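You operate a simulated robot arm through the tools that you are given. There is no shell and no other tool. Be economical: measure what you need, move in short steps, check, and stop when the job is done.

You are at the controls of a simulated two-armed robot. One attempt, no reset.

## Task
Take the blue padlock on the back of the grey bench with a plate rack and put it away on the top of the pipe bench. Put one of the yellow marker blocks from the top of the issue table on the top of the cake bench. Put one of the small strainer baskets from the back of the grey bench with a plate rack on the shelf under the plate rack. Put the clear cup on the top of the cake bench away on the middle shelf of the steel rack. Stack the 32 pipe plug from the top of the valve bench on top of the 40 pipe plug. Put the white filter element marked "10" from the top of the valve bench on the blue blanking disc and the white filter element labelled "25" on top of the check valve there. Do these in any order. Set down upright: small strainer basket, clear cup, white filter element.

The check looks at the end state, three seconds after you hand in, the way a careful person would. Anything else that was tipped, shoved, dropped, spilled or broken makes it a failure.

## Robot
Two 7-joint arms with three-finger grippers on one trunk, on a base that drives. Base frame: it is fixed to the floor where the robot stands at the start and does not move with it; the origin is under the middle of the robot, x ahead of it, y to its left, z up; the surface under the hand at the start is at about z = 806. Readings come in mm, degrees, newtons and seconds.
The left shoulder is at the start at [70, 165, 1063], the right one opposite. With the tool pointing down near the work surface each hand reaches from about 380 to 880 mm from the robot's upright axis, wherever it stands, measured 20 degrees to its own side. Places, roughly: blue blanking disc [-1500, 1750, 750]; blue padlock (5x3x9 cm) [700, -200, 800]; check valve [-1500, 1750, 750]; clear cup (9x9x10 cm) [-1000, 100, 800]; middle shelf of the steel rack (140x22 cm) [-6440, 4020, 960]; pipe plug [-1250, 1500, 750]; shelf under the plate rack [600, -700, 300]; small strainer basket [750, -500, 750]; top of the cake bench [-1200, 0, 800]; top of the pipe bench [700, 5300, 800]; white filter element [-1250, 1500, 750]; yellow marker block [750, 500, 750]. Payload 3.91 kg a hand.
Tool frame (each hand has its own): the origin (TCP) lies between the finger pads and is the grasp point; the fingertips stand 30 mm ahead of it; z points along the fingers, y is the line along which they close. The gripper opens to 116 mm. The gripper's body begins 73 mm behind the TCP.
Orientation is that of the tool frame in the base frame, as a unit quaternion [x, y, z, w]. With the fingers straight down and closing along the base's y, the tool's x points along the base's -x, its y along +y and its z along -z.

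## Interface
- The arms move only by the tool step_arm. It takes "left_increments", "right_increments" or both (then of equal length, played together; a hand with none holds still); each is a list of rows, each an object of numbers (a shift or turn left out is 0, a gripper value left out holds the last): "fingers": the gripper command, from -1 (shut) to 1 (fully open), values between in proportion; "x", "y", "z": the shift along the tool's x, y, z in units of 20 mm (1.0 is 20 mm); "rx", "ry", "rz": the turn, a rotation vector about the tool's x, y, z in units of 4 degrees (1.0 is 4 degrees). In form: [{"fingers": .., "x": .., "y": .., "z": .., "rx": .., "ry": .., "rz": ..}, ...]. A call has 1 to 20 rows; each row shifts and turns the commanded pose from where the row before left it, along the tool's axes as they then stand. A call with a number of a shift or a turn outside -1 to 1 is refused whole. Rows are played at 5 a second. More than 50 mm and 8.6 degrees between two rows, or a gripper value outside its range, and nothing of the call is played. A pose out of reach is approached as far as the arm can. The call stops where the force on the tool passes 40 N (or 10 N more than at its start, if that is more) or the arm is blocked; 0.2 s more then pass. The fingers move at their own pace (about 153 mm/s each) and stop on an object; they squeeze with about 43 N. The grip force told is the motor's: it shows also when the fingers shut on nothing. Time passes only in rows, and 0.2 s behind the last, so rows that do not move let the fingers close. The reply holds the time, the measured pose of the TCP, the force on the tool along the base axes, the opening and the grip force, in the units named above and with some noise, with the torque about the TCP (base axes, N m) and any sound that the robot's microphone picked up.
- Cameras (640 x 400 px; columns grow to the right, rows downward): "scene" is now at [104.5, 2.4, 1334.8]; the picture's right is [0.02, -1.00, -0.00], its down [-0.93, -0.02, -0.36] and it looks along [0.36, 0.01, -0.93] (base axes); focal length 214 px, centre (320, 200). "left" rides on the left gripper at [75, 17, -88] in its tool frame; the picture's right is [-0.22, 0.97, 0.00], its down [-0.70, -0.16, -0.70] and it looks along [-0.68, -0.16, 0.71] (tool axes); focal length 247 px, centre (320, 200). "right" rides on the right gripper at [52, 56, -88] in its tool frame; the picture's right is [-0.73, 0.68, 0.00], its down [-0.49, -0.52, -0.70] and it looks along [-0.48, -0.51, 0.71] (tool axes); focal length 247 px, centre (320, 200). There is no depth. A picture from a camera that has moved, and an enlarged one, comes with that camera's place and axes in the base frame and with its lens.
- get_image(camera): a new picture of that camera. It takes no simulated time.
- lift_body(by): slides the trunk up (or, below 0, down) by that many mm; the arms and the scene camera ride with it, the base frame stays. It gives what a move gives, with no picture.
- drive_base(legs): drives the robot by 1 to 6 legs, each [ahead, left, turn to the left] in mm, mm and degrees, along the robot's own axes; the way and the turn of a leg run together, so that a leg with both is an arc; at most 1500 mm and 180 degrees a leg. The arms and the cameras ride along, it lands a little off, and it stops where it bumps. It gives what a move gives.
- pan_tilt(pan, tilt): turns the head with the scene camera to pan (to the left, within 86 degrees either way) and tilt (down, from -29 to 69), counted from straight ahead of the robot. It gives what a move gives.
- zoom(camera, box): a new picture of the part [left, top, right, bottom] of that camera's present view, enlarged. It takes no simulated time.
- sign_off(): hands the job in; it is judged then, once.

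Work in short steps. Places have to be worked out from the pictures, the camera data and where the tool is seen: move nearer, look again, correct. Check each grasp and each placing, and mend what went wrong. You have 207 turns and 202 pictures in all, those below and enlarged ones among them. Open the grippers and draw the arms clear of the work before you hand the job in, unless the task says otherwise.

The tools are called as name(argument=value, ...) on one line, values as JSON. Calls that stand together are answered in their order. step_arm: Moves the arms, as the interface text tells. Its arguments: {"type":"object","properties":{"left_increments":{"type":"array","items":{"type":"object","properties":{"fingers":{"type":"number"},"x":{"type":"number"},"y":{"type":"number"},"z":{"type":"number"},"rx":{"type":"number"},"ry":{"type":"number"},"rz":{"type":"number"}}}},"right_increments":{"type":"array","items":{"type":"object","properties":{"fingers":{"type":"number"},"x":{"type":"number"},"y":{"type":"number"},"z":{"type":"number"},"rx":{"type":"number"},"ry":{"type":"number"},"rz":{"type":"number"}}}}},"required":[]} The other tools are called the same way: lift_body (by) slides the trunk up or down; drive_base (legs) drives the base; pan_tilt (pan, tilt) turns the head that bears the scene camera; get_image (camera) takes a picture; zoom (camera, box) takes an enlarged picture of a part of a camera's view; sign_off () hands the job in.

At the start:

```text
time: 0.0
left_tool_pos: [607.6, -12.2, 1024.0]
left_orientation: [0.0, 1.0, 0.0, 0.0]
left_contact_force: [-0.3, 0.6, -0.4]
left_ft_torque: [-0.04, -0.01, -0.01]
left_finger_gap: 116.1
left_finger_force: 0.0
right_tool_pos: [371.8, -460.2, 1028.3]
right_orientation: [-0.001, 1.0, 0.0, 0.001]
right_contact_force: [0.0, 0.6, 0.1]
right_ft_torque: [0.01, 0.01, 0.01]
right_finger_gap: 116.1
right_finger_force: 0.1
trunk travel left (down, up): [-600.0, 240.0]
robot x, y, heading: [1.9, 3.4, 0.0]
head pan, tilt: [1.2, 68.8]
```

scene: 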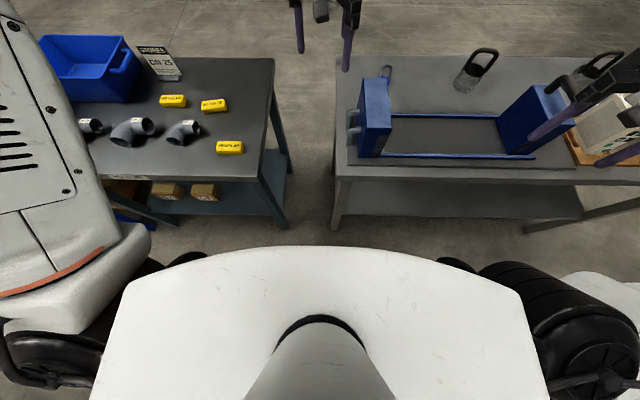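
right: 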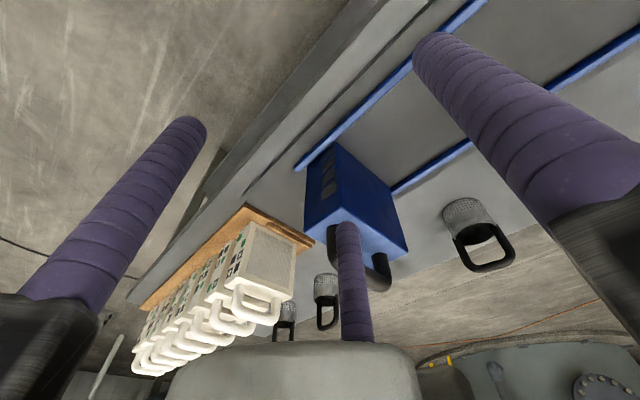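
left: 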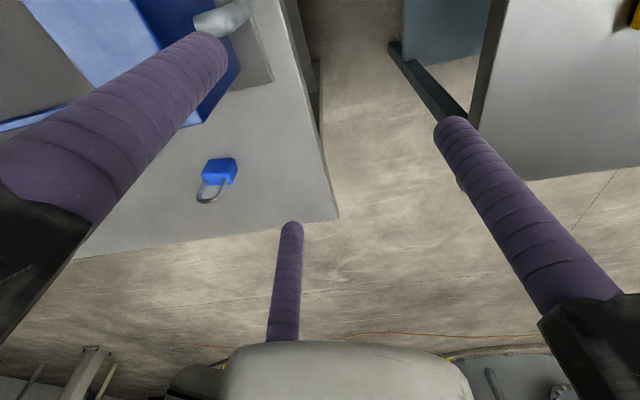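

I start by looking at the area ahead with a flatter head tilt.

pan_tilt(pan=-20, tilt=45)

get_image(camera="scene")

```text
time: 0.9
left_tool_pos: [606.3, -12.0, 1022.4]
left_orientation: [0.0, 1.0, 0.0, 0.0]
left_contact_force: [-0.6, 1.1, 1.0]
left_ft_torque: [-0.01, 0.0, -0.02]
left_finger_gap: 115.9
left_finger_force: 0.0
right_tool_pos: [371.8, -461.6, 1026.3]
right_orientation: [-0.001, 1.0, -0.001, 0.001]
right_contact_force: [0.9, -0.3, 0.0]
right_ft_torque: [-0.02, 0.0, -0.03]
right_finger_gap: 115.9
right_finger_force: 0.0
trunk travel left (down, up): [-600.0, 240.0]
robot x, y, heading: [-1.3, 0.3, -0.2]
head pan, tilt: [-20.0, 45.0]
```

```text
198 pictures are left
camera scene: at [125.0, -26.5, 1363.6], right [-0.34, -0.94, 0.0], down [-0.67, 0.24, -0.71], along [0.66, -0.24, -0.71], focal length 214 px, centre (320, 200)
```

scene: 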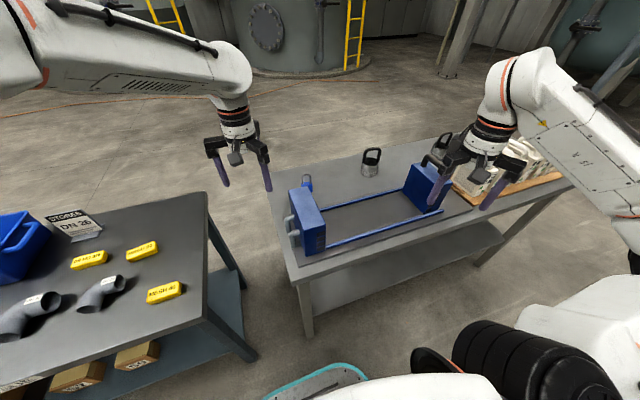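

Padlock estimated at about (720,-196). I zoom to see the bench details.

zoom(camera="scene", box=[260, 100, 600, 312])

zoom(camera="left", box=[60, 60, 380, 260])

zoom(camera="right", box=[220, 140, 540, 340])

```text
1.88 times, centred on (430, 206) of scene
camera zoom: at [125.0, -26.5, 1363.6], right [-0.34, -0.94, 0.0], down [-0.67, 0.24, -0.71], along [0.66, -0.24, -0.71], focal length 404 px, centre (113, 189)
```

zoom: 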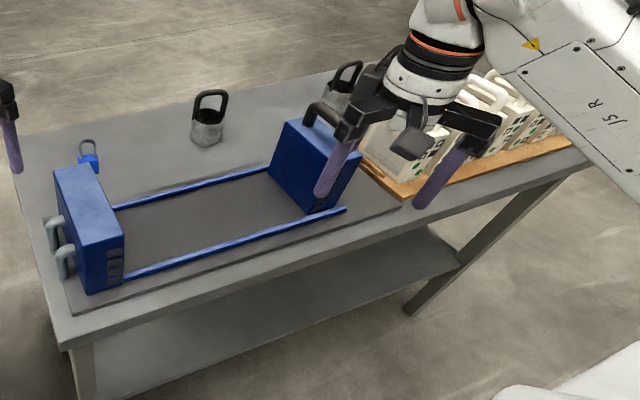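

```text
2.00 times, centred on (220, 160) of left
camera zoom: at [532.2, 7.1, 1111.2], right [0.22, 0.97, 0.0], down [0.7, -0.16, 0.7], along [0.68, -0.16, -0.71], focal length 494 px, centre (520, 280)
```

zoom: 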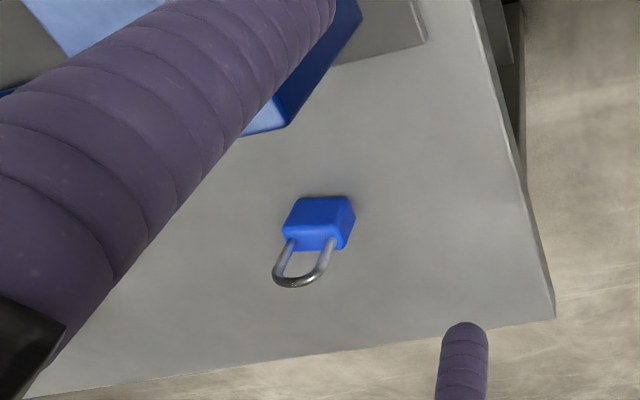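

```text
2.00 times, centred on (380, 240) of right
camera zoom: at [320.0, -405.7, 1114.1], right [0.73, 0.68, 0.0], down [0.49, -0.52, 0.7], along [0.48, -0.51, -0.71], focal length 494 px, centre (200, 120)
```

zoom: 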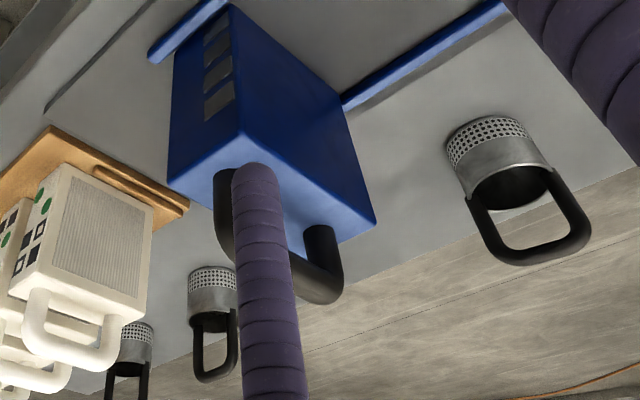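

The padlock stands upright near (708,-180), on a top at z≈806. The baskets may differ in size, so I pan toward them for a better look.

pan_tilt(pan=-45, tilt=40)

step_arm(right_increments=[{"y": -1, "z": -1}, {"y": -1, "z": -1}, {"y": -1, "z": -1}, {"y": -1}, {"y": -1}, {"y": -1}, {"y": -1}])

get_image(camera="scene")

get_image(camera="right")

```text
time: 1.8
left_tool_pos: [606.2, -12.2, 1023.6]
left_orientation: [0.0, 1.0, 0.001, 0.0]
left_contact_force: [1.2, -1.0, 1.0]
left_ft_torque: [-0.04, 0.01, 0.05]
left_finger_gap: 116.0
left_finger_force: 0.0
right_tool_pos: [372.5, -460.1, 1026.1]
right_orientation: [0.0, 1.0, 0.0, 0.001]
right_contact_force: [-0.1, -0.3, -0.1]
right_ft_torque: [-0.01, 0.0, 0.03]
right_finger_gap: 116.1
right_finger_force: 0.1
trunk travel left (down, up): [-600.0, 240.0]
robot x, y, heading: [-1.8, 4.0, -0.0]
head pan, tilt: [-45.0, 40.0]
```

```text
time: 3.4
left_tool_pos: [606.9, -12.1, 1021.6]
left_orientation: [-0.001, 1.0, -0.001, 0.0]
left_contact_force: [0.5, -0.6, 0.5]
left_ft_torque: [-0.02, -0.01, 0.01]
left_finger_gap: 115.8
left_finger_force: 0.0
right_tool_pos: [367.5, -602.4, 1077.4]
right_orientation: [-0.001, 1.0, 0.001, 0.0]
right_contact_force: [0.1, -0.7, 0.1]
right_ft_torque: [0.03, 0.02, 0.05]
right_finger_gap: 116.1
right_finger_force: 0.0
right hand out of reach, approached as far as the arm can: row 3
trunk travel left (down, up): [-600.0, 240.0]
robot x, y, heading: [-1.8, 4.2, 0.0]
head pan, tilt: [-45.0, 40.0]
```

```text
194 pictures are left
camera scene: at [109.6, -59.8, 1370.8], right [-0.71, -0.71, 0.0], down [-0.46, 0.46, -0.77], along [0.54, -0.54, -0.64], focal length 214 px, centre (320, 200)
```

scene: 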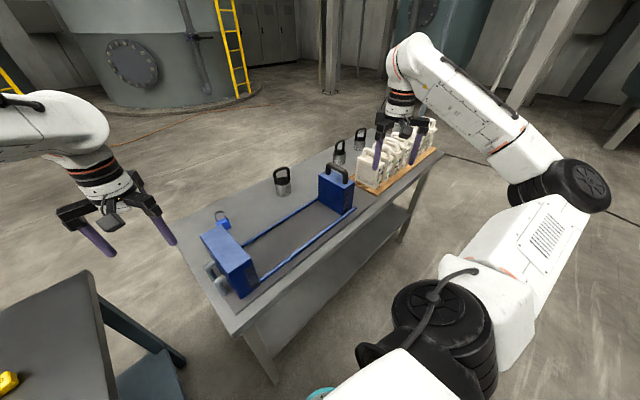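

```text
193 pictures are left
camera right: at [317.1, -547.9, 1164.1], right [0.73, 0.68, 0.0], down [0.49, -0.52, 0.7], along [0.48, -0.51, -0.71], focal length 247 px, centre (320, 200)
```

right: 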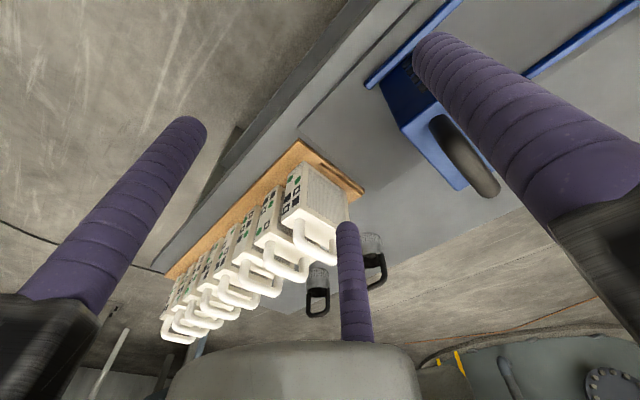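

Zoom on the three baskets.

zoom(camera="scene", box=[220, 100, 460, 250])

```text
2.67 times, centred on (340, 175) of scene
camera zoom: at [109.6, -59.8, 1370.8], right [-0.71, -0.71, 0.0], down [-0.46, 0.46, -0.77], along [0.54, -0.54, -0.64], focal length 572 px, centre (267, 267)
```

zoom: 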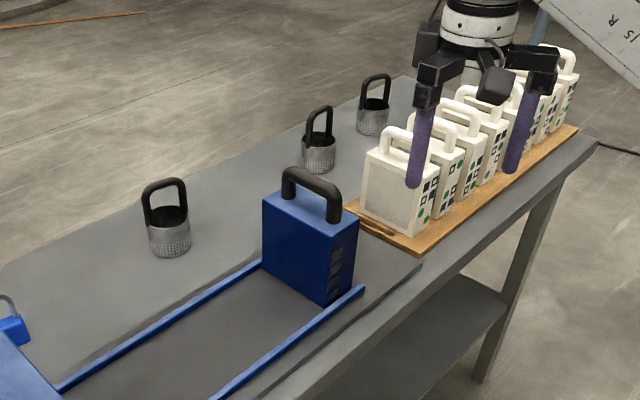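

All three baskets look the same size (~68 mm, handle top z≈925); the middle one is at about (722,-455), handle bar ~65° from x. I'll slide the robot right ~300 mm so both that basket and the padlock are well within reach.

drive_base(legs=[[0, -300, 0]])

pan_tilt(pan=-5, tilt=45)

get_image(camera="scene")

get_image(camera="left")

```text
time: 5.4
left_tool_pos: [607.8, -304.1, 1022.9]
left_orientation: [-0.002, 1.0, 0.0, 0.0]
left_contact_force: [0.4, -0.6, 0.6]
left_ft_torque: [0.0, 0.02, 0.0]
left_finger_gap: 116.3
left_finger_force: 0.1
right_tool_pos: [370.3, -894.9, 1076.9]
right_orientation: [-0.002, 1.0, 0.0, 0.0]
right_contact_force: [-0.4, -0.6, -0.7]
right_ft_torque: [-0.03, 0.03, -0.01]
right_finger_gap: 115.9
right_finger_force: 0.0
trunk travel left (down, up): [-600.0, 240.0]
robot x, y, heading: [-1.9, -293.0, 0.1]
head pan, tilt: [-45.0, 40.0]
```

```text
time: 6.5
left_tool_pos: [607.3, -304.6, 1023.8]
left_orientation: [-0.002, 1.0, 0.0, 0.0]
left_contact_force: [-0.2, -0.2, -0.4]
left_ft_torque: [-0.02, 0.04, 0.01]
left_finger_gap: 116.1
left_finger_force: 0.0
right_tool_pos: [370.7, -895.8, 1077.5]
right_orientation: [-0.002, 1.0, 0.0, 0.001]
right_contact_force: [0.2, -0.4, -0.5]
right_ft_torque: [0.01, 0.01, 0.0]
right_finger_gap: 116.0
right_finger_force: 0.1
trunk travel left (down, up): [-600.0, 240.0]
robot x, y, heading: [-0.8, -294.3, 0.3]
head pan, tilt: [-5.0, 45.0]
```

```text
191 pictures are left
camera scene: at [130.0, -300.1, 1363.7], right [-0.09, -1.0, 0.0], down [-0.7, 0.06, -0.71], along [0.7, -0.06, -0.71], focal length 214 px, centre (320, 200)
```

scene: 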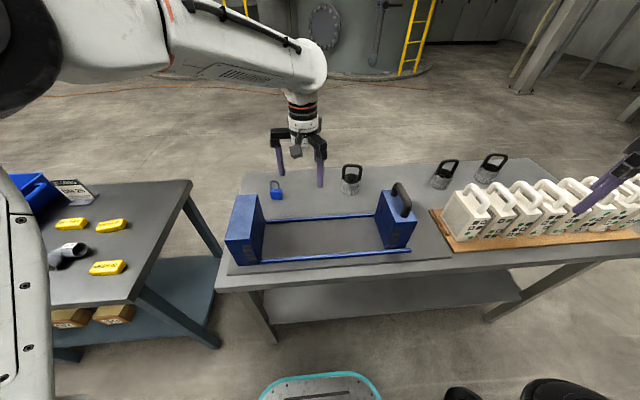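

```text
190 pictures are left
camera left: at [532.7, -285.8, 1111.2], right [0.22, 0.98, 0.0], down [0.7, -0.16, 0.7], along [0.68, -0.15, -0.71], focal length 247 px, centre (320, 200)
```

left: 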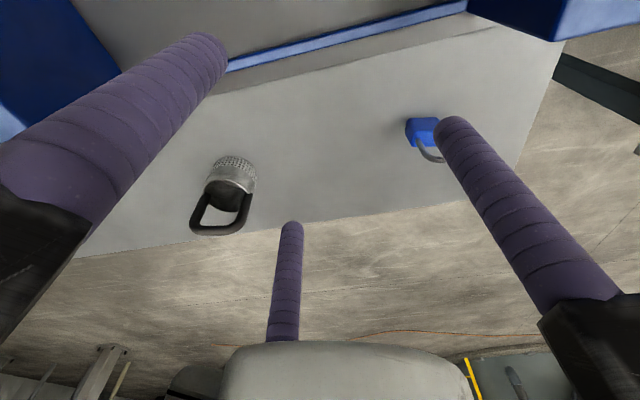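

Zooming the left view to refine the handle pose of the basket and the padlock.

zoom(camera="left", box=[170, 130, 298, 250])

zoom(camera="scene", box=[220, 140, 420, 290])

```text
3.33 times, centred on (234, 190) of left
camera zoom: at [532.7, -285.8, 1111.2], right [0.22, 0.98, 0.0], down [0.7, -0.16, 0.7], along [0.68, -0.15, -0.71], focal length 823 px, centre (607, 233)
```

zoom: 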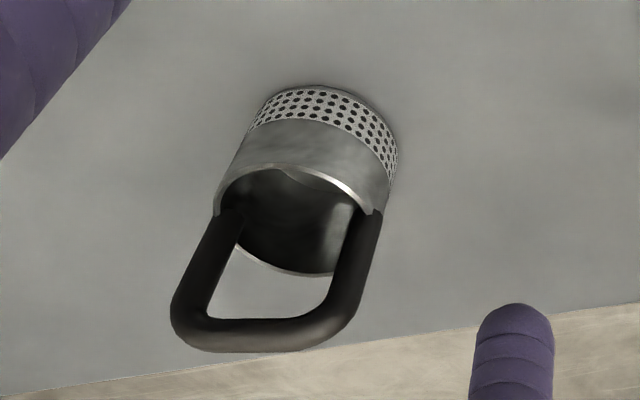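

```text
2.67 times, centred on (320, 215) of scene
camera zoom: at [130.0, -300.1, 1363.7], right [-0.09, -1.0, 0.0], down [-0.7, 0.06, -0.71], along [0.7, -0.06, -0.71], focal length 572 px, centre (320, 160)
```

zoom: 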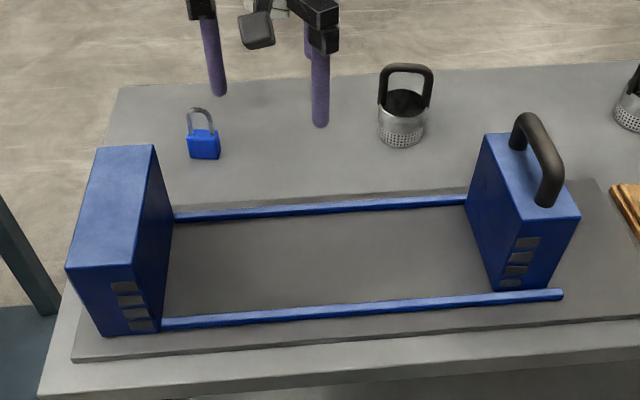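

Basket handle centre is near (722,-460,922) with its top bar along y. I'll grip that bar with the right hand pitched 45° forward (closing across the bar) so the same pose works under the bench; first move the right hand over the gap and yaw it.

step_arm(right_increments=[{"y": 1, "x": -0.4}, {"y": 1, "x": -0.4}, {"y": 1, "x": -0.4}, {"y": 1, "x": -0.4}, {"y": 1, "x": -0.4}, {"y": 1, "x": -0.4}, {"y": 1, "x": -0.4}, {"y": 1, "x": -0.4}, {"y": 1, "x": -0.4}, {"y": 1, "x": -0.4}, {"y": 1, "x": -0.4}, {"y": 1, "x": -0.4}, {"y": 1}, {"y": 1}, {"y": 1}, {"y": 1}, {"y": 1}, {"y": 1}, {"y": 1}, {"y": 1}])

step_arm(right_increments=[{"rz": 1}, {"rz": 1}, {"rz": 1}, {"rz": 1}, {"rz": 1}, {"rz": 1}, {"rz": 1}, {"rz": 1}, {"rz": 1}, {"rz": 1}, {"rz": 1}, {"rz": 1}, {"rz": 1}, {"rz": 1}, {"rz": 1}, {"rz": 1}, {"rz": 1}, {"rz": 1}, {"rz": 1}, {"rz": 1}])

```text
time: 10.7
left_tool_pos: [605.6, -302.6, 1022.6]
left_orientation: [-0.002, 1.0, -0.002, 0.0]
left_contact_force: [0.5, 0.0, 0.0]
left_ft_torque: [-0.04, 0.01, -0.03]
left_finger_gap: 116.1
left_finger_force: 0.0
right_tool_pos: [452.9, -496.9, 1055.6]
right_orientation: [-0.001, 1.0, 0.0, 0.002]
right_contact_force: [0.1, 0.2, -0.3]
right_ft_torque: [-0.01, 0.02, -0.04]
right_finger_gap: 116.0
right_finger_force: 0.0
right hand out of reach, approached as far as the arm can: row 2, 3, 4, 5, 6, 7
trunk travel left (down, up): [-600.0, 240.0]
robot x, y, heading: [-0.5, -294.6, 0.3]
head pan, tilt: [-5.0, 45.0]
```

```text
time: 14.9
left_tool_pos: [606.5, -303.4, 1022.9]
left_orientation: [-0.001, 1.0, 0.001, 0.0]
left_contact_force: [-0.5, 0.4, 0.4]
left_ft_torque: [0.04, 0.02, 0.01]
left_finger_gap: 116.0
left_finger_force: 0.0
right_tool_pos: [452.4, -497.2, 1052.8]
right_orientation: [0.641, 0.767, 0.0, 0.001]
right_contact_force: [0.0, 0.4, 0.4]
right_ft_torque: [-0.02, -0.02, -0.03]
right_finger_gap: 116.0
right_finger_force: 0.0
trunk travel left (down, up): [-600.0, 240.0]
robot x, y, heading: [3.8, -295.8, 0.1]
head pan, tilt: [-5.0, 45.0]
```

Orientation goes well (yaw -80°). Finish the yaw, pitch the tool forward 45° and part-close the fingers.

step_arm(right_increments=[{"rz": 1, "fingers": -0.25}, {"rz": 1}, {"rz": 0.5}, {"rx": -1}, {"rx": -1}, {"rx": -1}, {"rx": -1}, {"rx": -1}, {"rx": -1}, {"rx": -1}, {"rx": -1}, {"rx": -1}, {"rx": -1}, {"rx": -1}, {"rx": -0.25}])

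get_image(camera="right")

get_image(camera="scene")

```text
time: 18.1
left_tool_pos: [607.9, -302.9, 1022.8]
left_orientation: [-0.002, 1.0, 0.0, 0.0]
left_contact_force: [0.2, -0.2, 0.4]
left_ft_torque: [-0.01, 0.04, -0.02]
left_finger_gap: 116.2
left_finger_force: 0.0
right_tool_pos: [576.7, -539.9, 1083.8]
right_orientation: [0.65, 0.657, 0.27, 0.268]
right_contact_force: [0.2, -0.9, 0.2]
right_ft_torque: [0.01, -0.01, -0.01]
right_finger_gap: 43.5
right_finger_force: 0.0
right hand out of reach, approached as far as the arm can: row 8, 9, 10, 11, 12, 13, 14, 15
trunk travel left (down, up): [-600.0, 240.0]
robot x, y, heading: [2.4, -295.9, 0.3]
head pan, tilt: [-5.0, 45.0]
```

```text
187 pictures are left
camera right: at [554.4, -488.6, 1184.8], right [0.49, -0.73, 0.48], down [-0.86, -0.5, 0.13], along [0.15, -0.48, -0.87], focal length 247 px, centre (320, 200)
```

right: 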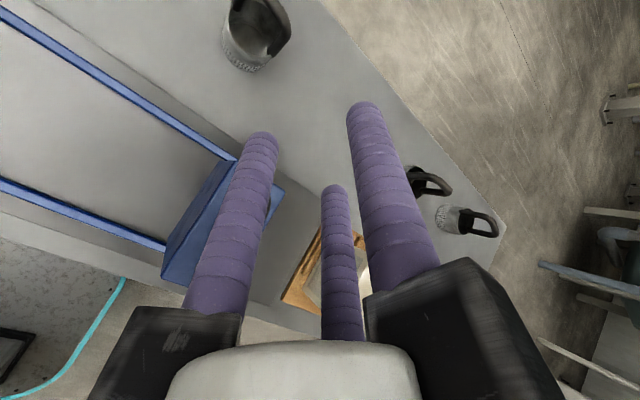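

```text
186 pictures are left
camera scene: at [130.1, -299.5, 1363.7], right [-0.08, -1.0, 0.0], down [-0.7, 0.06, -0.71], along [0.7, -0.06, -0.71], focal length 214 px, centre (320, 200)
```

scene: 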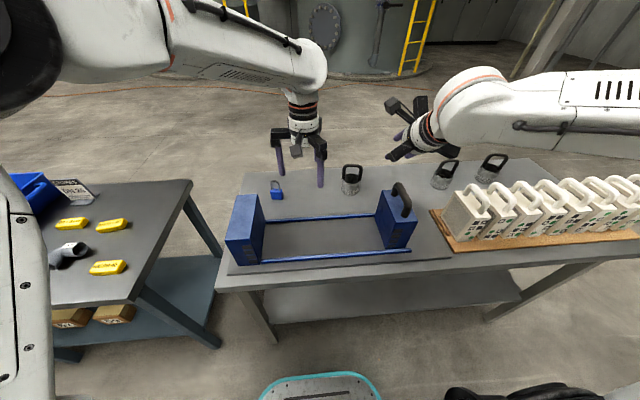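

Pose is right though slightly shifted by reach limits. I move first in y by 80 then partway forward and re-measure.

step_arm(right_increments=[{"x": 1}, {"x": 1}, {"x": 1}, {"x": 1}, {"z": 0.8}, {"z": 0.8}, {"z": 0.8}])

get_image(camera="right")

```text
time: 19.7
left_tool_pos: [607.6, -301.6, 1023.3]
left_orientation: [-0.002, 1.0, -0.001, 0.0]
left_contact_force: [0.0, 0.3, 0.3]
left_ft_torque: [-0.02, 0.01, 0.01]
left_finger_gap: 115.8
left_finger_force: 0.1
right_tool_pos: [631.0, -486.2, 1068.5]
right_orientation: [0.652, 0.655, 0.27, 0.271]
right_contact_force: [-0.9, 0.2, -0.2]
right_ft_torque: [0.01, 0.02, -0.01]
right_finger_gap: 43.8
right_finger_force: 0.0
right hand out of reach, approached as far as the arm can: row 1, 2, 3, 4
trunk travel left (down, up): [-600.0, 240.0]
robot x, y, heading: [0.3, -297.4, 0.3]
head pan, tilt: [-5.0, 45.0]
```

```text
185 pictures are left
camera right: at [609.3, -435.6, 1170.5], right [0.48, -0.73, 0.48], down [-0.86, -0.49, 0.12], along [0.15, -0.48, -0.87], focal length 247 px, centre (320, 200)
```

right: 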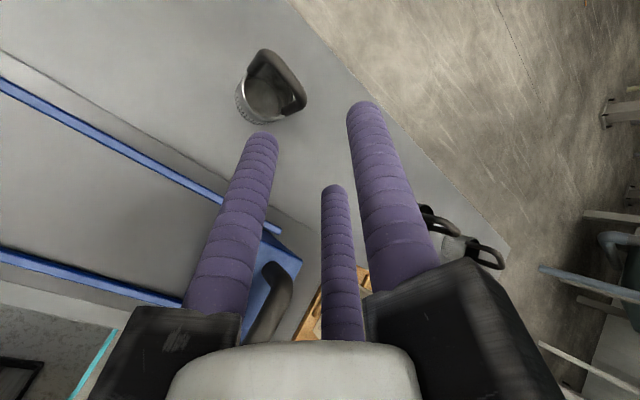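

The wrist views suggest the hand has three prongs; I check this before grasping.

zoom(camera="scene", box=[260, 60, 460, 200])

```text
2.86 times, centred on (360, 130) of scene
camera zoom: at [130.5, -298.3, 1363.6], right [-0.08, -1.0, 0.0], down [-0.7, 0.06, -0.71], along [0.7, -0.06, -0.71], focal length 613 px, centre (206, 400)
```

zoom: 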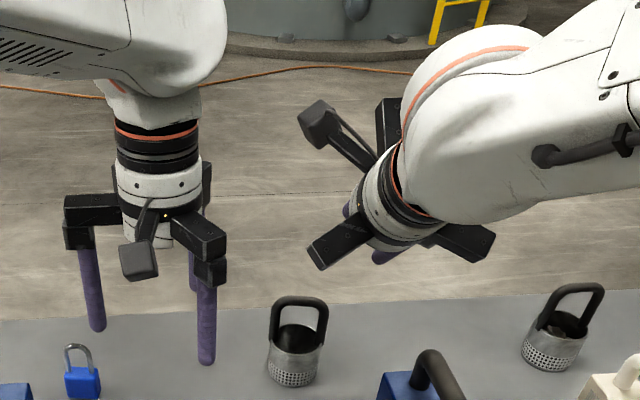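

Confirmed: three fingers at 120° (one on +y, two on −y). So the two-finger side must not enter the handle window; instead I'll straddle the handle plane with the tool tilted along the bar. Unwind the current orientation first.

step_arm(right_increments=[{"rx": 1}, {"rx": 1}, {"rx": 1}, {"rx": 1}, {"rx": 1}, {"rx": 1}, {"rx": 1}, {"rx": 1}, {"rx": 1}, {"rx": 1}, {"rx": 1}, {"rx": 0.25}])

step_arm(right_increments=[{"rz": -1}, {"rz": -1}, {"rz": -1}, {"rz": -1}, {"rz": -1}, {"rz": -1}, {"rz": -1}, {"rz": -1}, {"rz": -1}, {"rz": -1}, {"rz": -1}, {"rz": -1}, {"rz": -1}, {"rz": -1}, {"rz": -1}, {"rz": -1}, {"rz": -1}, {"rz": -1}, {"rz": -1}, {"rz": -1}])

step_arm(right_increments=[{"rz": -1}, {"rz": -1}, {"rz": -1}, {"rz": -1}, {"rz": -1}, {"rz": -1}, {"rz": -1}, {"rz": -1}, {"rz": -1}, {"rz": -1}, {"rz": -1}, {"rz": -1}, {"rz": -1}, {"rz": -1}, {"rz": -1}, {"rz": -1}, {"rz": -1}, {"rz": -1}, {"rz": -1}, {"rz": -1}])

```text
time: 22.3
left_tool_pos: [606.9, -303.6, 1023.5]
left_orientation: [-0.002, 1.0, 0.001, 0.0]
left_contact_force: [-0.1, 0.3, 0.8]
left_ft_torque: [-0.04, 0.04, 0.05]
left_finger_gap: 116.0
left_finger_force: 0.1
right_tool_pos: [631.8, -487.2, 1069.5]
right_orientation: [0.705, 0.709, 0.0, 0.0]
right_contact_force: [0.8, -0.4, -0.1]
right_ft_torque: [0.02, -0.04, -0.01]
right_finger_gap: 43.7
right_finger_force: 0.1
trunk travel left (down, up): [-600.0, 240.0]
robot x, y, heading: [-1.5, -295.5, 0.2]
head pan, tilt: [-5.0, 45.0]
```

```text
time: 26.5
left_tool_pos: [607.4, -303.5, 1022.8]
left_orientation: [-0.002, 1.0, 0.0, 0.0]
left_contact_force: [0.3, 0.6, 0.1]
left_ft_torque: [-0.05, 0.01, -0.01]
left_finger_gap: 115.9
left_finger_force: 0.1
right_tool_pos: [630.7, -488.1, 1069.7]
right_orientation: [0.085, 0.996, 0.0, 0.0]
right_contact_force: [-1.0, -0.1, 0.2]
right_ft_torque: [0.01, -0.01, -0.01]
right_finger_gap: 43.4
right_finger_force: 0.1
trunk travel left (down, up): [-600.0, 240.0]
robot x, y, heading: [-1.7, -293.8, 0.3]
head pan, tilt: [-5.0, 45.0]
```

```text
time: 30.7
left_tool_pos: [607.4, -305.0, 1022.5]
left_orientation: [-0.001, 1.0, 0.0, 0.0]
left_contact_force: [0.2, -0.4, -0.5]
left_ft_torque: [-0.02, 0.01, 0.01]
left_finger_gap: 116.1
left_finger_force: 0.1
right_tool_pos: [631.2, -487.1, 1068.6]
right_orientation: [-0.576, 0.818, 0.0, 0.001]
right_contact_force: [0.4, 1.1, 0.9]
right_ft_torque: [-0.01, 0.02, 0.03]
right_finger_gap: 43.6
right_finger_force: 0.0
trunk travel left (down, up): [-600.0, 240.0]
robot x, y, heading: [1.3, -296.3, 0.1]
head pan, tilt: [-5.0, 45.0]
```

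Yaw is +70°. Add 10° and pitch toward +y by 45°, then look.

step_arm(right_increments=[{"rz": -1, "fingers": 0.1}, {"rz": -1}, {"rz": -0.5}, {"ry": -1}, {"ry": -1}, {"ry": -1}, {"ry": -1}, {"ry": -1}, {"ry": -1}, {"ry": -1}, {"ry": -1}, {"ry": -1}, {"ry": -1}, {"ry": -1}, {"ry": -0.25}])

get_image(camera="right")

get_image(camera="scene")

```text
time: 33.9
left_tool_pos: [606.9, -303.0, 1022.8]
left_orientation: [-0.002, 1.0, -0.001, -0.001]
left_contact_force: [0.5, -0.3, 0.3]
left_ft_torque: [-0.01, 0.01, -0.02]
left_finger_gap: 115.9
left_finger_force: 0.0
right_tool_pos: [631.9, -486.5, 1070.2]
right_orientation: [-0.596, 0.706, 0.245, 0.294]
right_contact_force: [0.0, 0.1, -1.0]
right_ft_torque: [0.01, -0.02, -0.04]
right_finger_gap: 63.7
right_finger_force: 0.1
trunk travel left (down, up): [-600.0, 240.0]
robot x, y, heading: [-1.1, -294.5, 0.3]
head pan, tilt: [-5.0, 45.0]
```

```text
183 pictures are left
camera right: at [559.4, -576.3, 1094.2], right [-0.58, 0.63, 0.52], down [0.49, -0.24, 0.84], along [0.65, 0.74, -0.17], focal length 247 px, centre (320, 200)
```

right: 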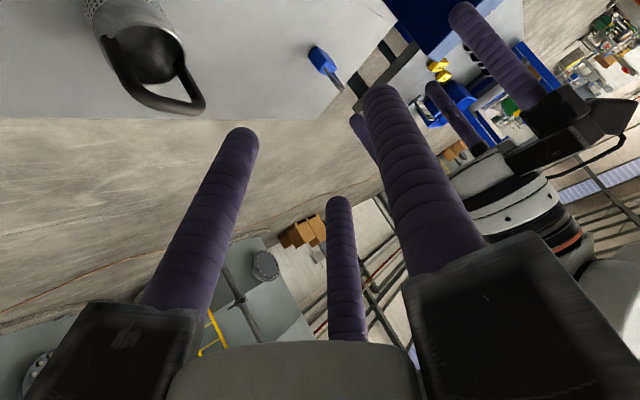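

```text
182 pictures are left
camera scene: at [130.1, -299.5, 1363.7], right [-0.08, -1.0, 0.0], down [-0.7, 0.06, -0.71], along [0.7, -0.06, -0.71], focal length 214 px, centre (320, 200)
```

scene: 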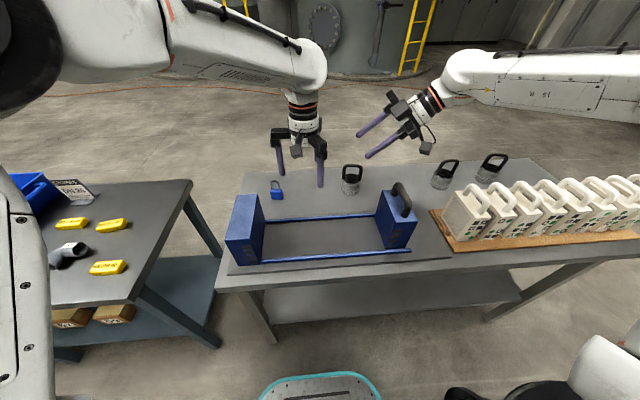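

Handle estimate ~(725,-468,920), direction ~78°. Move to a pre-grasp 80 mm back along the tool axis, and shift the left hand away to the left.

step_arm(right_increments=[{"y": -0.9}, {"y": -0.9}, {"y": -0.9}, {"y": -0.85}, {"y": -0.85, "x": 0.6}, {"x": 0.7, "z": 0.5}, {"x": 0.7, "z": 0.5}, {"x": 0.7, "z": 0.5}, {"x": 0.7, "z": 0.5}, {"x": 0.67, "z": 0.5}], left_increments=[{"y": 0.6}, {"y": 0.6}, {"y": 0.6}, {"y": 0.6}, {"y": 0.6}, {"y": 0.6}, {"y": 0.6}, {"y": 0.6}, {"y": 0.6}, {"y": 0.6}])

get_image(camera="right")

zoom(camera="scene", box=[240, 60, 480, 210])

```text
time: 36.1
left_tool_pos: [606.2, -184.7, 1024.2]
left_orientation: [-0.002, 1.0, 0.0, 0.0]
left_contact_force: [0.2, -0.2, 0.5]
left_ft_torque: [-0.01, 0.03, 0.0]
left_finger_gap: 116.2
left_finger_force: 0.0
right_tool_pos: [715.6, -521.9, 974.9]
right_orientation: [-0.596, 0.706, 0.246, 0.293]
right_contact_force: [0.3, 0.0, 0.0]
right_ft_torque: [-0.01, 0.03, 0.0]
right_finger_gap: 64.0
right_finger_force: 0.0
trunk travel left (down, up): [-600.0, 240.0]
robot x, y, heading: [0.8, -294.3, 0.2]
head pan, tilt: [-5.0, 45.0]
```

```text
181 pictures are left
camera right: at [643.2, -611.6, 999.6], right [-0.58, 0.63, 0.52], down [0.49, -0.24, 0.84], along [0.65, 0.74, -0.17], focal length 247 px, centre (320, 200)
```

right: 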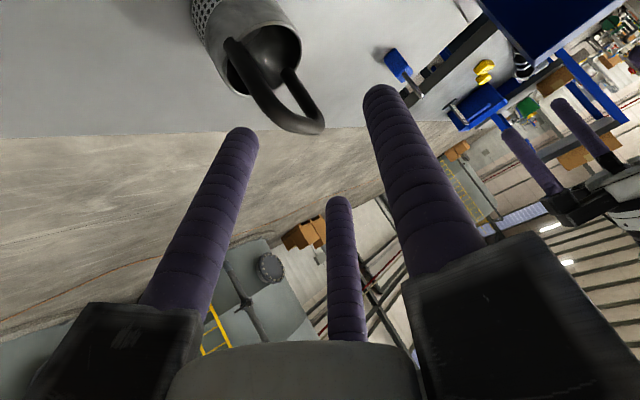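

```text
2.67 times, centred on (360, 135) of scene
camera zoom: at [130.7, -299.7, 1363.6], right [-0.08, -1.0, 0.0], down [-0.71, 0.06, -0.71], along [0.7, -0.06, -0.71], focal length 572 px, centre (213, 373)
```

zoom: 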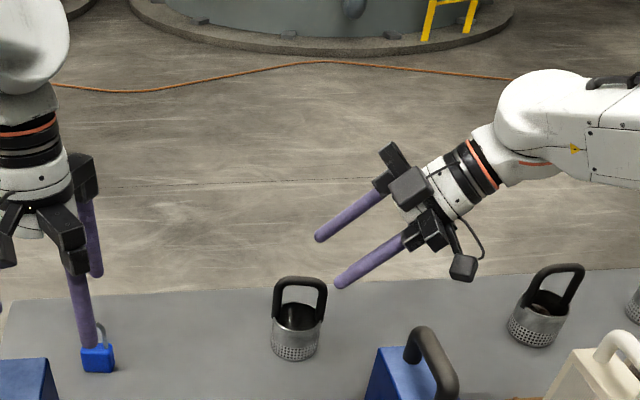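

Triangulating all views the bar centre is nearer (738,-472,907). Correct laterally and advance half-way, then look.

step_arm(right_increments=[{"x": 0.5, "y": -0.67}, {"z": 0.75}, {"z": 0.75}, {"z": 0.7}])

get_image(camera="right")

zoom(camera="scene", box=[300, 100, 460, 200])

get_image(camera="left")

```text
time: 37.1
left_tool_pos: [607.5, -184.4, 1023.8]
left_orientation: [-0.002, 1.0, -0.001, -0.001]
left_contact_force: [0.7, 0.1, 0.7]
left_ft_torque: [-0.01, 0.03, 0.0]
left_finger_gap: 116.3
left_finger_force: 0.1
right_tool_pos: [734.6, -503.7, 937.5]
right_orientation: [-0.594, 0.707, 0.246, 0.294]
right_contact_force: [-0.2, 0.2, 0.5]
right_ft_torque: [-0.03, 0.02, 0.01]
right_finger_gap: 63.8
right_finger_force: 0.0
trunk travel left (down, up): [-600.0, 240.0]
robot x, y, heading: [-0.6, -295.8, 0.2]
head pan, tilt: [-5.0, 45.0]
```

```text
179 pictures are left
camera right: at [662.8, -592.7, 962.6], right [-0.58, 0.63, 0.52], down [0.49, -0.24, 0.84], along [0.65, 0.74, -0.17], focal length 247 px, centre (320, 200)
```

right: 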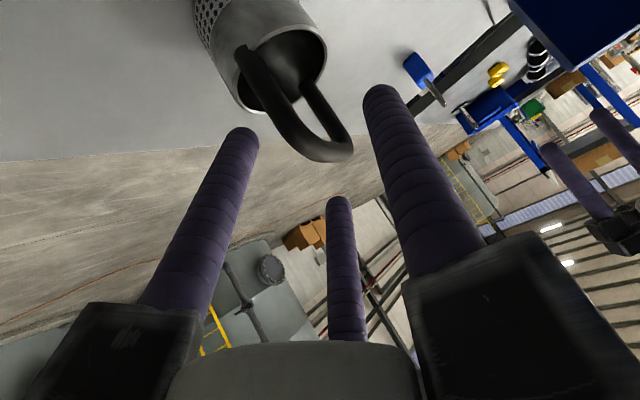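

```text
4.00 times, centred on (380, 150) of scene
camera zoom: at [130.6, -299.7, 1363.6], right [-0.08, -1.0, 0.0], down [-0.71, 0.06, -0.71], along [0.7, -0.06, -0.71], focal length 858 px, centre (80, 400)
```

zoom: 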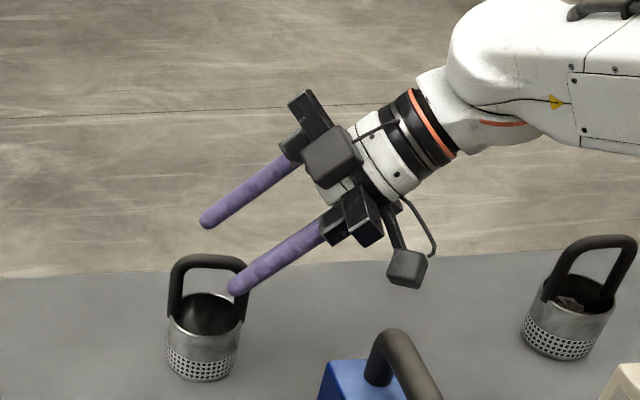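

```text
177 pictures are left
camera left: at [532.1, -165.8, 1111.2], right [0.22, 0.98, 0.0], down [0.7, -0.16, 0.7], along [0.68, -0.15, -0.71], focal length 247 px, centre (320, 200)
```

left: 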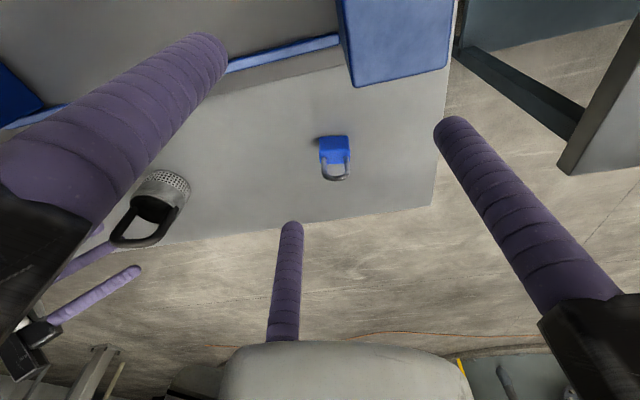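

Handle centre now agrees at ≈(744,-471,907). Advance the last 46 mm and close.

step_arm(right_increments=[{"y": -0.18, "x": -0.1, "z": 0.6}, {"z": 0.6}, {"z": 0.6}, {"z": 0.5}])

get_image(camera="right")

zoom(camera="scene", box=[300, 100, 460, 200])

```text
time: 38.1
left_tool_pos: [606.9, -182.8, 1022.8]
left_orientation: [-0.002, 1.0, 0.001, 0.0]
left_contact_force: [1.0, -0.6, -0.1]
left_ft_torque: [-0.01, 0.03, 0.02]
left_finger_gap: 115.7
left_finger_force: 0.2
right_tool_pos: [742.8, -469.8, 907.6]
right_orientation: [-0.596, 0.706, 0.246, 0.293]
right_contact_force: [-0.3, 0.2, -0.3]
right_ft_torque: [0.01, 0.01, -0.01]
right_finger_gap: 63.9
right_finger_force: 0.0
trunk travel left (down, up): [-600.0, 240.0]
robot x, y, heading: [1.3, -294.0, 0.2]
head pan, tilt: [-5.0, 45.0]
```

```text
176 pictures are left
camera right: at [670.7, -559.6, 931.4], right [-0.58, 0.63, 0.52], down [0.49, -0.24, 0.84], along [0.65, 0.74, -0.17], focal length 247 px, centre (320, 200)
```

right: 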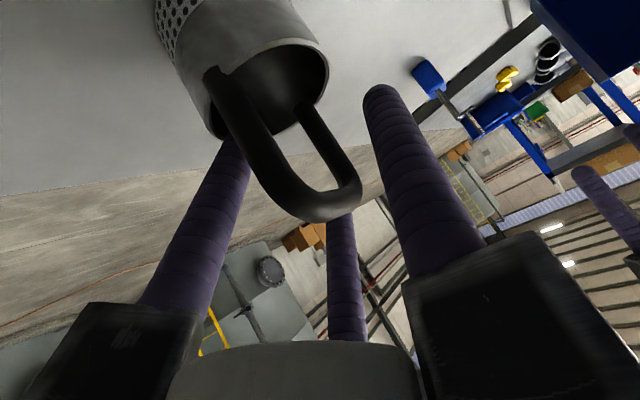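

```text
4.00 times, centred on (380, 150) of scene
camera zoom: at [130.5, -299.6, 1363.6], right [-0.08, -1.0, 0.0], down [-0.7, 0.06, -0.71], along [0.7, -0.06, -0.71], focal length 858 px, centre (80, 400)
```

zoom: 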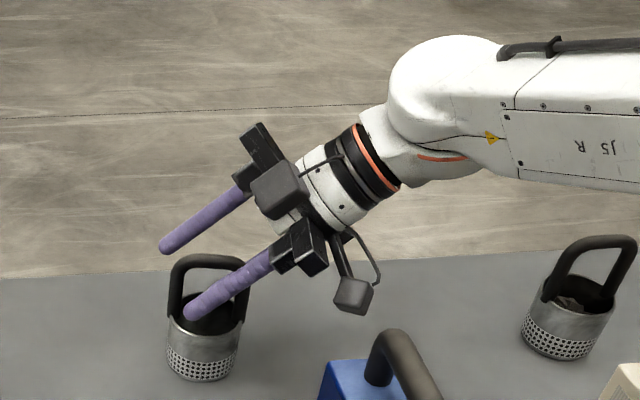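

The handle now lies between the single finger and the pair. Close the gripper.

step_arm(right_increments=[{"fingers": -1}, {}, {}, {}])

get_image(camera="right")

```text
time: 39.1
left_tool_pos: [605.6, -184.2, 1023.5]
left_orientation: [-0.002, 1.0, 0.0, 0.0]
left_contact_force: [1.1, 0.6, -0.5]
left_ft_torque: [0.02, 0.02, -0.01]
left_finger_gap: 116.3
left_finger_force: 0.1
right_tool_pos: [740.8, -469.6, 907.4]
right_orientation: [-0.596, 0.706, 0.245, 0.293]
right_contact_force: [2.0, 0.5, 2.6]
right_ft_torque: [-0.12, -0.24, -0.01]
right_finger_gap: 21.3
right_finger_force: 43.3
trunk travel left (down, up): [-600.0, 240.0]
robot x, y, heading: [2.4, -293.4, 0.2]
head pan, tilt: [-5.0, 45.0]
```

```text
174 pictures are left
camera right: at [670.4, -559.7, 932.0], right [-0.58, 0.63, 0.52], down [0.49, -0.24, 0.84], along [0.65, 0.74, -0.17], focal length 247 px, centre (320, 200)
```

right: 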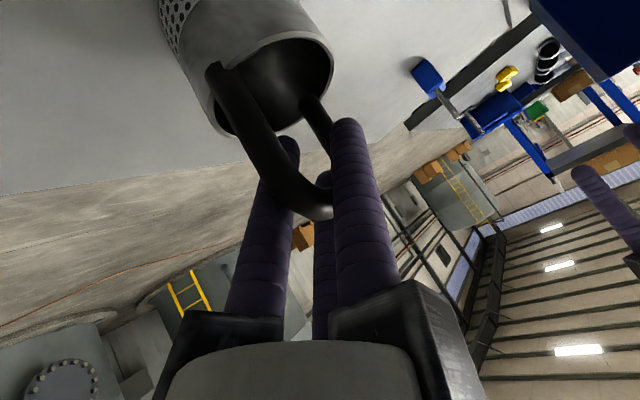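

Gripped at 21 mm. Lift straight up 140 mm and check.

step_arm(right_increments=[{"x": -0.35, "z": -0.35}, {"x": -0.7, "z": -0.7}, {"x": -0.7, "z": -0.7}, {"x": -0.7, "z": -0.7}, {"x": -0.7, "z": -0.7}, {"x": -0.7, "z": -0.7}, {"x": -0.7, "z": -0.7}, {"x": -0.7, "z": -0.7}])

zoom(camera="scene", box=[240, 40, 480, 240])

```text
time: 40.9
left_tool_pos: [605.6, -184.5, 1022.7]
left_orientation: [-0.002, 1.0, 0.0, 0.0]
left_contact_force: [-0.3, 0.3, 0.0]
left_ft_torque: [0.05, -0.02, 0.0]
left_finger_gap: 115.9
left_finger_force: 0.1
right_tool_pos: [739.5, -470.0, 1057.3]
right_orientation: [-0.597, 0.706, 0.246, 0.292]
right_contact_force: [0.6, -0.2, -0.5]
right_ft_torque: [-0.03, -0.02, 0.0]
right_finger_gap: 20.3
right_finger_force: 42.8
trunk travel left (down, up): [-600.0, 240.0]
robot x, y, heading: [0.8, -295.5, 0.4]
head pan, tilt: [-5.0, 45.0]
```

```text
2.00 times, centred on (360, 140) of scene
camera zoom: at [129.9, -299.5, 1363.7], right [-0.08, -1.0, 0.0], down [-0.7, 0.06, -0.71], along [0.7, -0.06, -0.71], focal length 429 px, centre (240, 320)
```

zoom: 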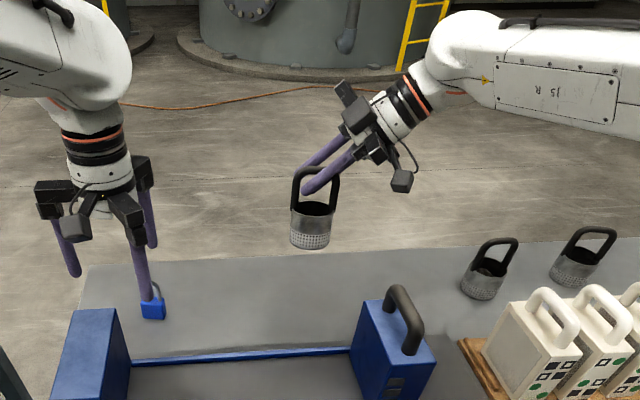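

Basket hangs upright. Now rotate the hand about the vertical by −80° so the tool points forward.

step_arm(right_increments=[{"rx": 0.707, "rz": 0.707}, {"rx": 0.707, "rz": 0.707}, {"rx": 0.707, "rz": 0.707}, {"rx": 0.707, "rz": 0.707}, {"rx": 0.707, "rz": 0.707}, {"rx": 0.707, "rz": 0.707}, {"rx": 0.707, "rz": 0.707}, {"rx": 0.707, "rz": 0.707}, {"rx": 0.707, "rz": 0.707}, {"rx": 0.707, "rz": 0.707}, {"rx": 0.707, "rz": 0.707}, {"rx": 0.707, "rz": 0.707}, {"rx": 0.707, "rz": 0.707}, {"rx": 0.707, "rz": 0.707}, {"rx": 0.707, "rz": 0.707}, {"rx": 0.707, "rz": 0.707}, {"rx": 0.707, "rz": 0.707}, {"rx": 0.707, "rz": 0.707}, {"rx": 0.707, "rz": 0.707}, {"rx": 0.707, "rz": 0.707}])

get_image(camera="scene")

```text
time: 45.1
left_tool_pos: [607.1, -184.3, 1023.4]
left_orientation: [-0.002, 1.0, 0.0, 0.0]
left_contact_force: [-0.6, 0.6, -0.2]
left_ft_torque: [0.0, -0.04, -0.04]
left_finger_gap: 115.9
left_finger_force: 0.1
right_tool_pos: [741.2, -468.2, 1056.0]
right_orientation: [-0.002, 0.924, 0.0, 0.383]
right_contact_force: [0.1, 0.3, -1.6]
right_ft_torque: [-0.1, 0.02, -0.03]
right_finger_gap: 20.0
right_finger_force: 43.5
trunk travel left (down, up): [-600.0, 240.0]
robot x, y, heading: [-1.0, -295.7, 0.2]
head pan, tilt: [-5.0, 45.0]
```

```text
172 pictures are left
camera scene: at [130.2, -298.7, 1363.7], right [-0.08, -1.0, 0.0], down [-0.7, 0.06, -0.71], along [0.7, -0.06, -0.71], focal length 214 px, centre (320, 200)
```

scene: 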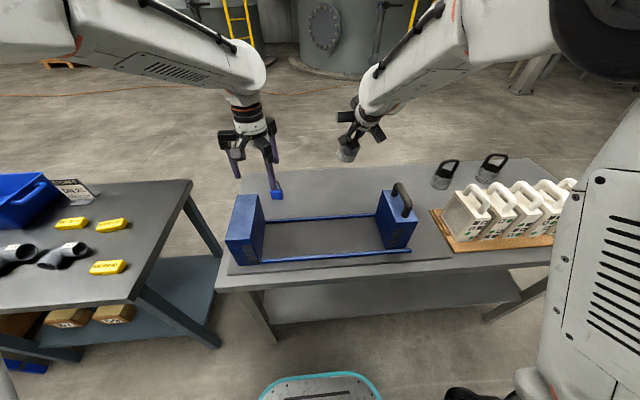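

Before backing up, look to the left-rear to see the free room behind.

pan_tilt(pan=86, tilt=30)

get_image(camera="scene")

pan_tilt(pan=-86, tilt=30)

get_image(camera="scene")

```text
time: 46.7
left_tool_pos: [606.0, -184.1, 1022.7]
left_orientation: [-0.001, 1.0, 0.0, 0.001]
left_contact_force: [-0.7, 0.5, 0.1]
left_ft_torque: [0.02, -0.01, 0.0]
left_finger_gap: 116.3
left_finger_force: 0.0
right_tool_pos: [741.1, -469.0, 1054.6]
right_orientation: [-0.002, 0.924, 0.001, 0.383]
right_contact_force: [0.3, 0.5, -2.6]
right_ft_torque: [-0.03, 0.05, 0.01]
right_finger_gap: 19.7
right_finger_force: 42.7
trunk travel left (down, up): [-600.0, 240.0]
robot x, y, heading: [1.8, -296.2, 0.3]
head pan, tilt: [85.9, 30.0]
```

```text
171 pictures are left
camera scene: at [55.5, -202.6, 1386.3], right [1.0, -0.07, 0.0], down [-0.03, -0.5, -0.87], along [0.06, 0.86, -0.5], focal length 214 px, centre (320, 200)
```

scene: 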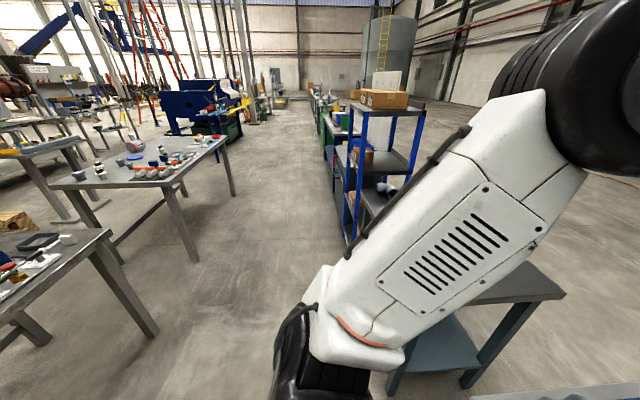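

```text
time: 49.3
left_tool_pos: [606.3, -184.5, 1023.5]
left_orientation: [-0.001, 1.0, 0.0, 0.001]
left_contact_force: [-0.8, -0.4, 0.7]
left_ft_torque: [-0.02, -0.01, 0.0]
left_finger_gap: 116.1
left_finger_force: 0.2
right_tool_pos: [741.1, -469.6, 1054.4]
right_orientation: [-0.002, 0.924, -0.001, 0.384]
right_contact_force: [0.0, -0.3, -2.2]
right_ft_torque: [-0.04, 0.0, -0.01]
right_finger_gap: 19.6
right_finger_force: 43.3
trunk travel left (down, up): [-600.0, 240.0]
robot x, y, heading: [0.9, -296.8, 0.2]
head pan, tilt: [-85.9, 30.0]
```

```text
170 pictures are left
camera scene: at [56.0, -383.0, 1386.3], right [-1.0, -0.07, 0.0], down [-0.04, 0.5, -0.87], along [0.06, -0.86, -0.5], focal length 214 px, centre (320, 200)
```

scene: 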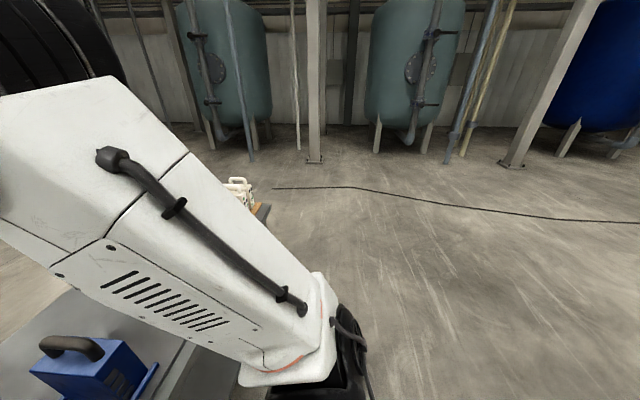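

Cake bench edge is at x≈-805, so ~300 mm back is safe. First retract both hands (right ~150 mm back, left ~200 mm back).

step_arm(right_increments=[{"y": 1}, {"y": 0.5}, {"x": 0.7, "z": -0.7}, {"x": 0.7, "z": -0.7}, {"x": 0.7, "z": -0.7}, {"x": 0.7, "z": -0.7}, {"x": 0.7, "z": -0.7}, {"x": 0.7, "z": -0.7}, {"x": 0.7, "z": -0.7}, {}, {}], left_increments=[{"x": 1}, {"x": 1}, {"x": 1}, {"x": 1}, {"x": 1}, {"x": 1}, {"x": 1}, {"x": 1}, {"x": 1}, {"x": 1}, {"x": 0.5}])

drive_base(legs=[[-300, 0, 0]])

pan_tilt(pan=-10, tilt=50)

get_image(camera="scene")

```text
time: 51.7
left_tool_pos: [396.3, -185.4, 1021.2]
left_orientation: [-0.002, 1.0, 0.001, 0.001]
left_contact_force: [0.2, 0.1, 0.0]
left_ft_torque: [0.02, 0.01, -0.01]
left_finger_gap: 116.1
left_finger_force: 0.1
right_tool_pos: [605.4, -441.5, 1045.2]
right_orientation: [-0.003, 0.933, -0.002, 0.361]
right_contact_force: [-0.3, 0.0, -1.7]
right_ft_torque: [-0.03, -0.01, 0.03]
right_finger_gap: 20.0
right_finger_force: 43.3
right hand out of reach, approached as far as the arm can: row 7, 8
trunk travel left (down, up): [-600.0, 240.0]
robot x, y, heading: [0.9, -290.8, 0.3]
head pan, tilt: [-85.9, 30.0]
```

```text
time: 53.8
left_tool_pos: [96.3, -184.7, 1020.5]
left_orientation: [-0.005, 1.0, -0.001, 0.0]
left_contact_force: [0.4, 1.2, 1.3]
left_ft_torque: [0.0, 0.01, 0.03]
left_finger_gap: 115.9
left_finger_force: 0.1
right_tool_pos: [306.9, -438.2, 1045.7]
right_orientation: [-0.007, 0.933, 0.0, 0.36]
right_contact_force: [-1.1, -0.4, -1.7]
right_ft_torque: [-0.03, 0.0, 0.02]
right_finger_gap: 19.7
right_finger_force: 43.2
trunk travel left (down, up): [-600.0, 240.0]
robot x, y, heading: [-297.7, -296.2, 0.7]
head pan, tilt: [-85.9, 30.0]
```

```text
time: 55.2
left_tool_pos: [97.3, -184.5, 1022.7]
left_orientation: [-0.005, 1.0, 0.0, 0.0]
left_contact_force: [-0.1, 0.2, -0.2]
left_ft_torque: [-0.02, 0.01, -0.02]
left_finger_gap: 115.9
left_finger_force: 0.0
right_tool_pos: [307.5, -440.1, 1044.6]
right_orientation: [-0.007, 0.933, 0.0, 0.36]
right_contact_force: [-0.7, 0.0, -2.6]
right_ft_torque: [-0.03, -0.06, 0.0]
right_finger_gap: 19.8
right_finger_force: 43.1
trunk travel left (down, up): [-600.0, 240.0]
robot x, y, heading: [-302.1, -292.4, 0.9]
head pan, tilt: [-10.0, 50.0]
```

```text
169 pictures are left
camera scene: at [-174.5, -307.1, 1356.8], right [-0.16, -0.99, 0.0], down [-0.76, 0.13, -0.64], along [0.63, -0.11, -0.77], focal length 214 px, centre (320, 200)
```

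scene: 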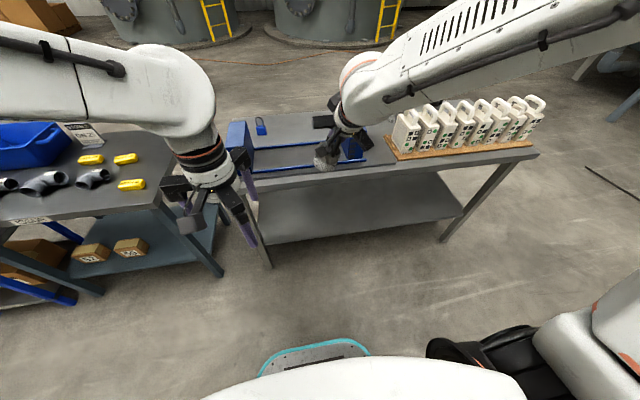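

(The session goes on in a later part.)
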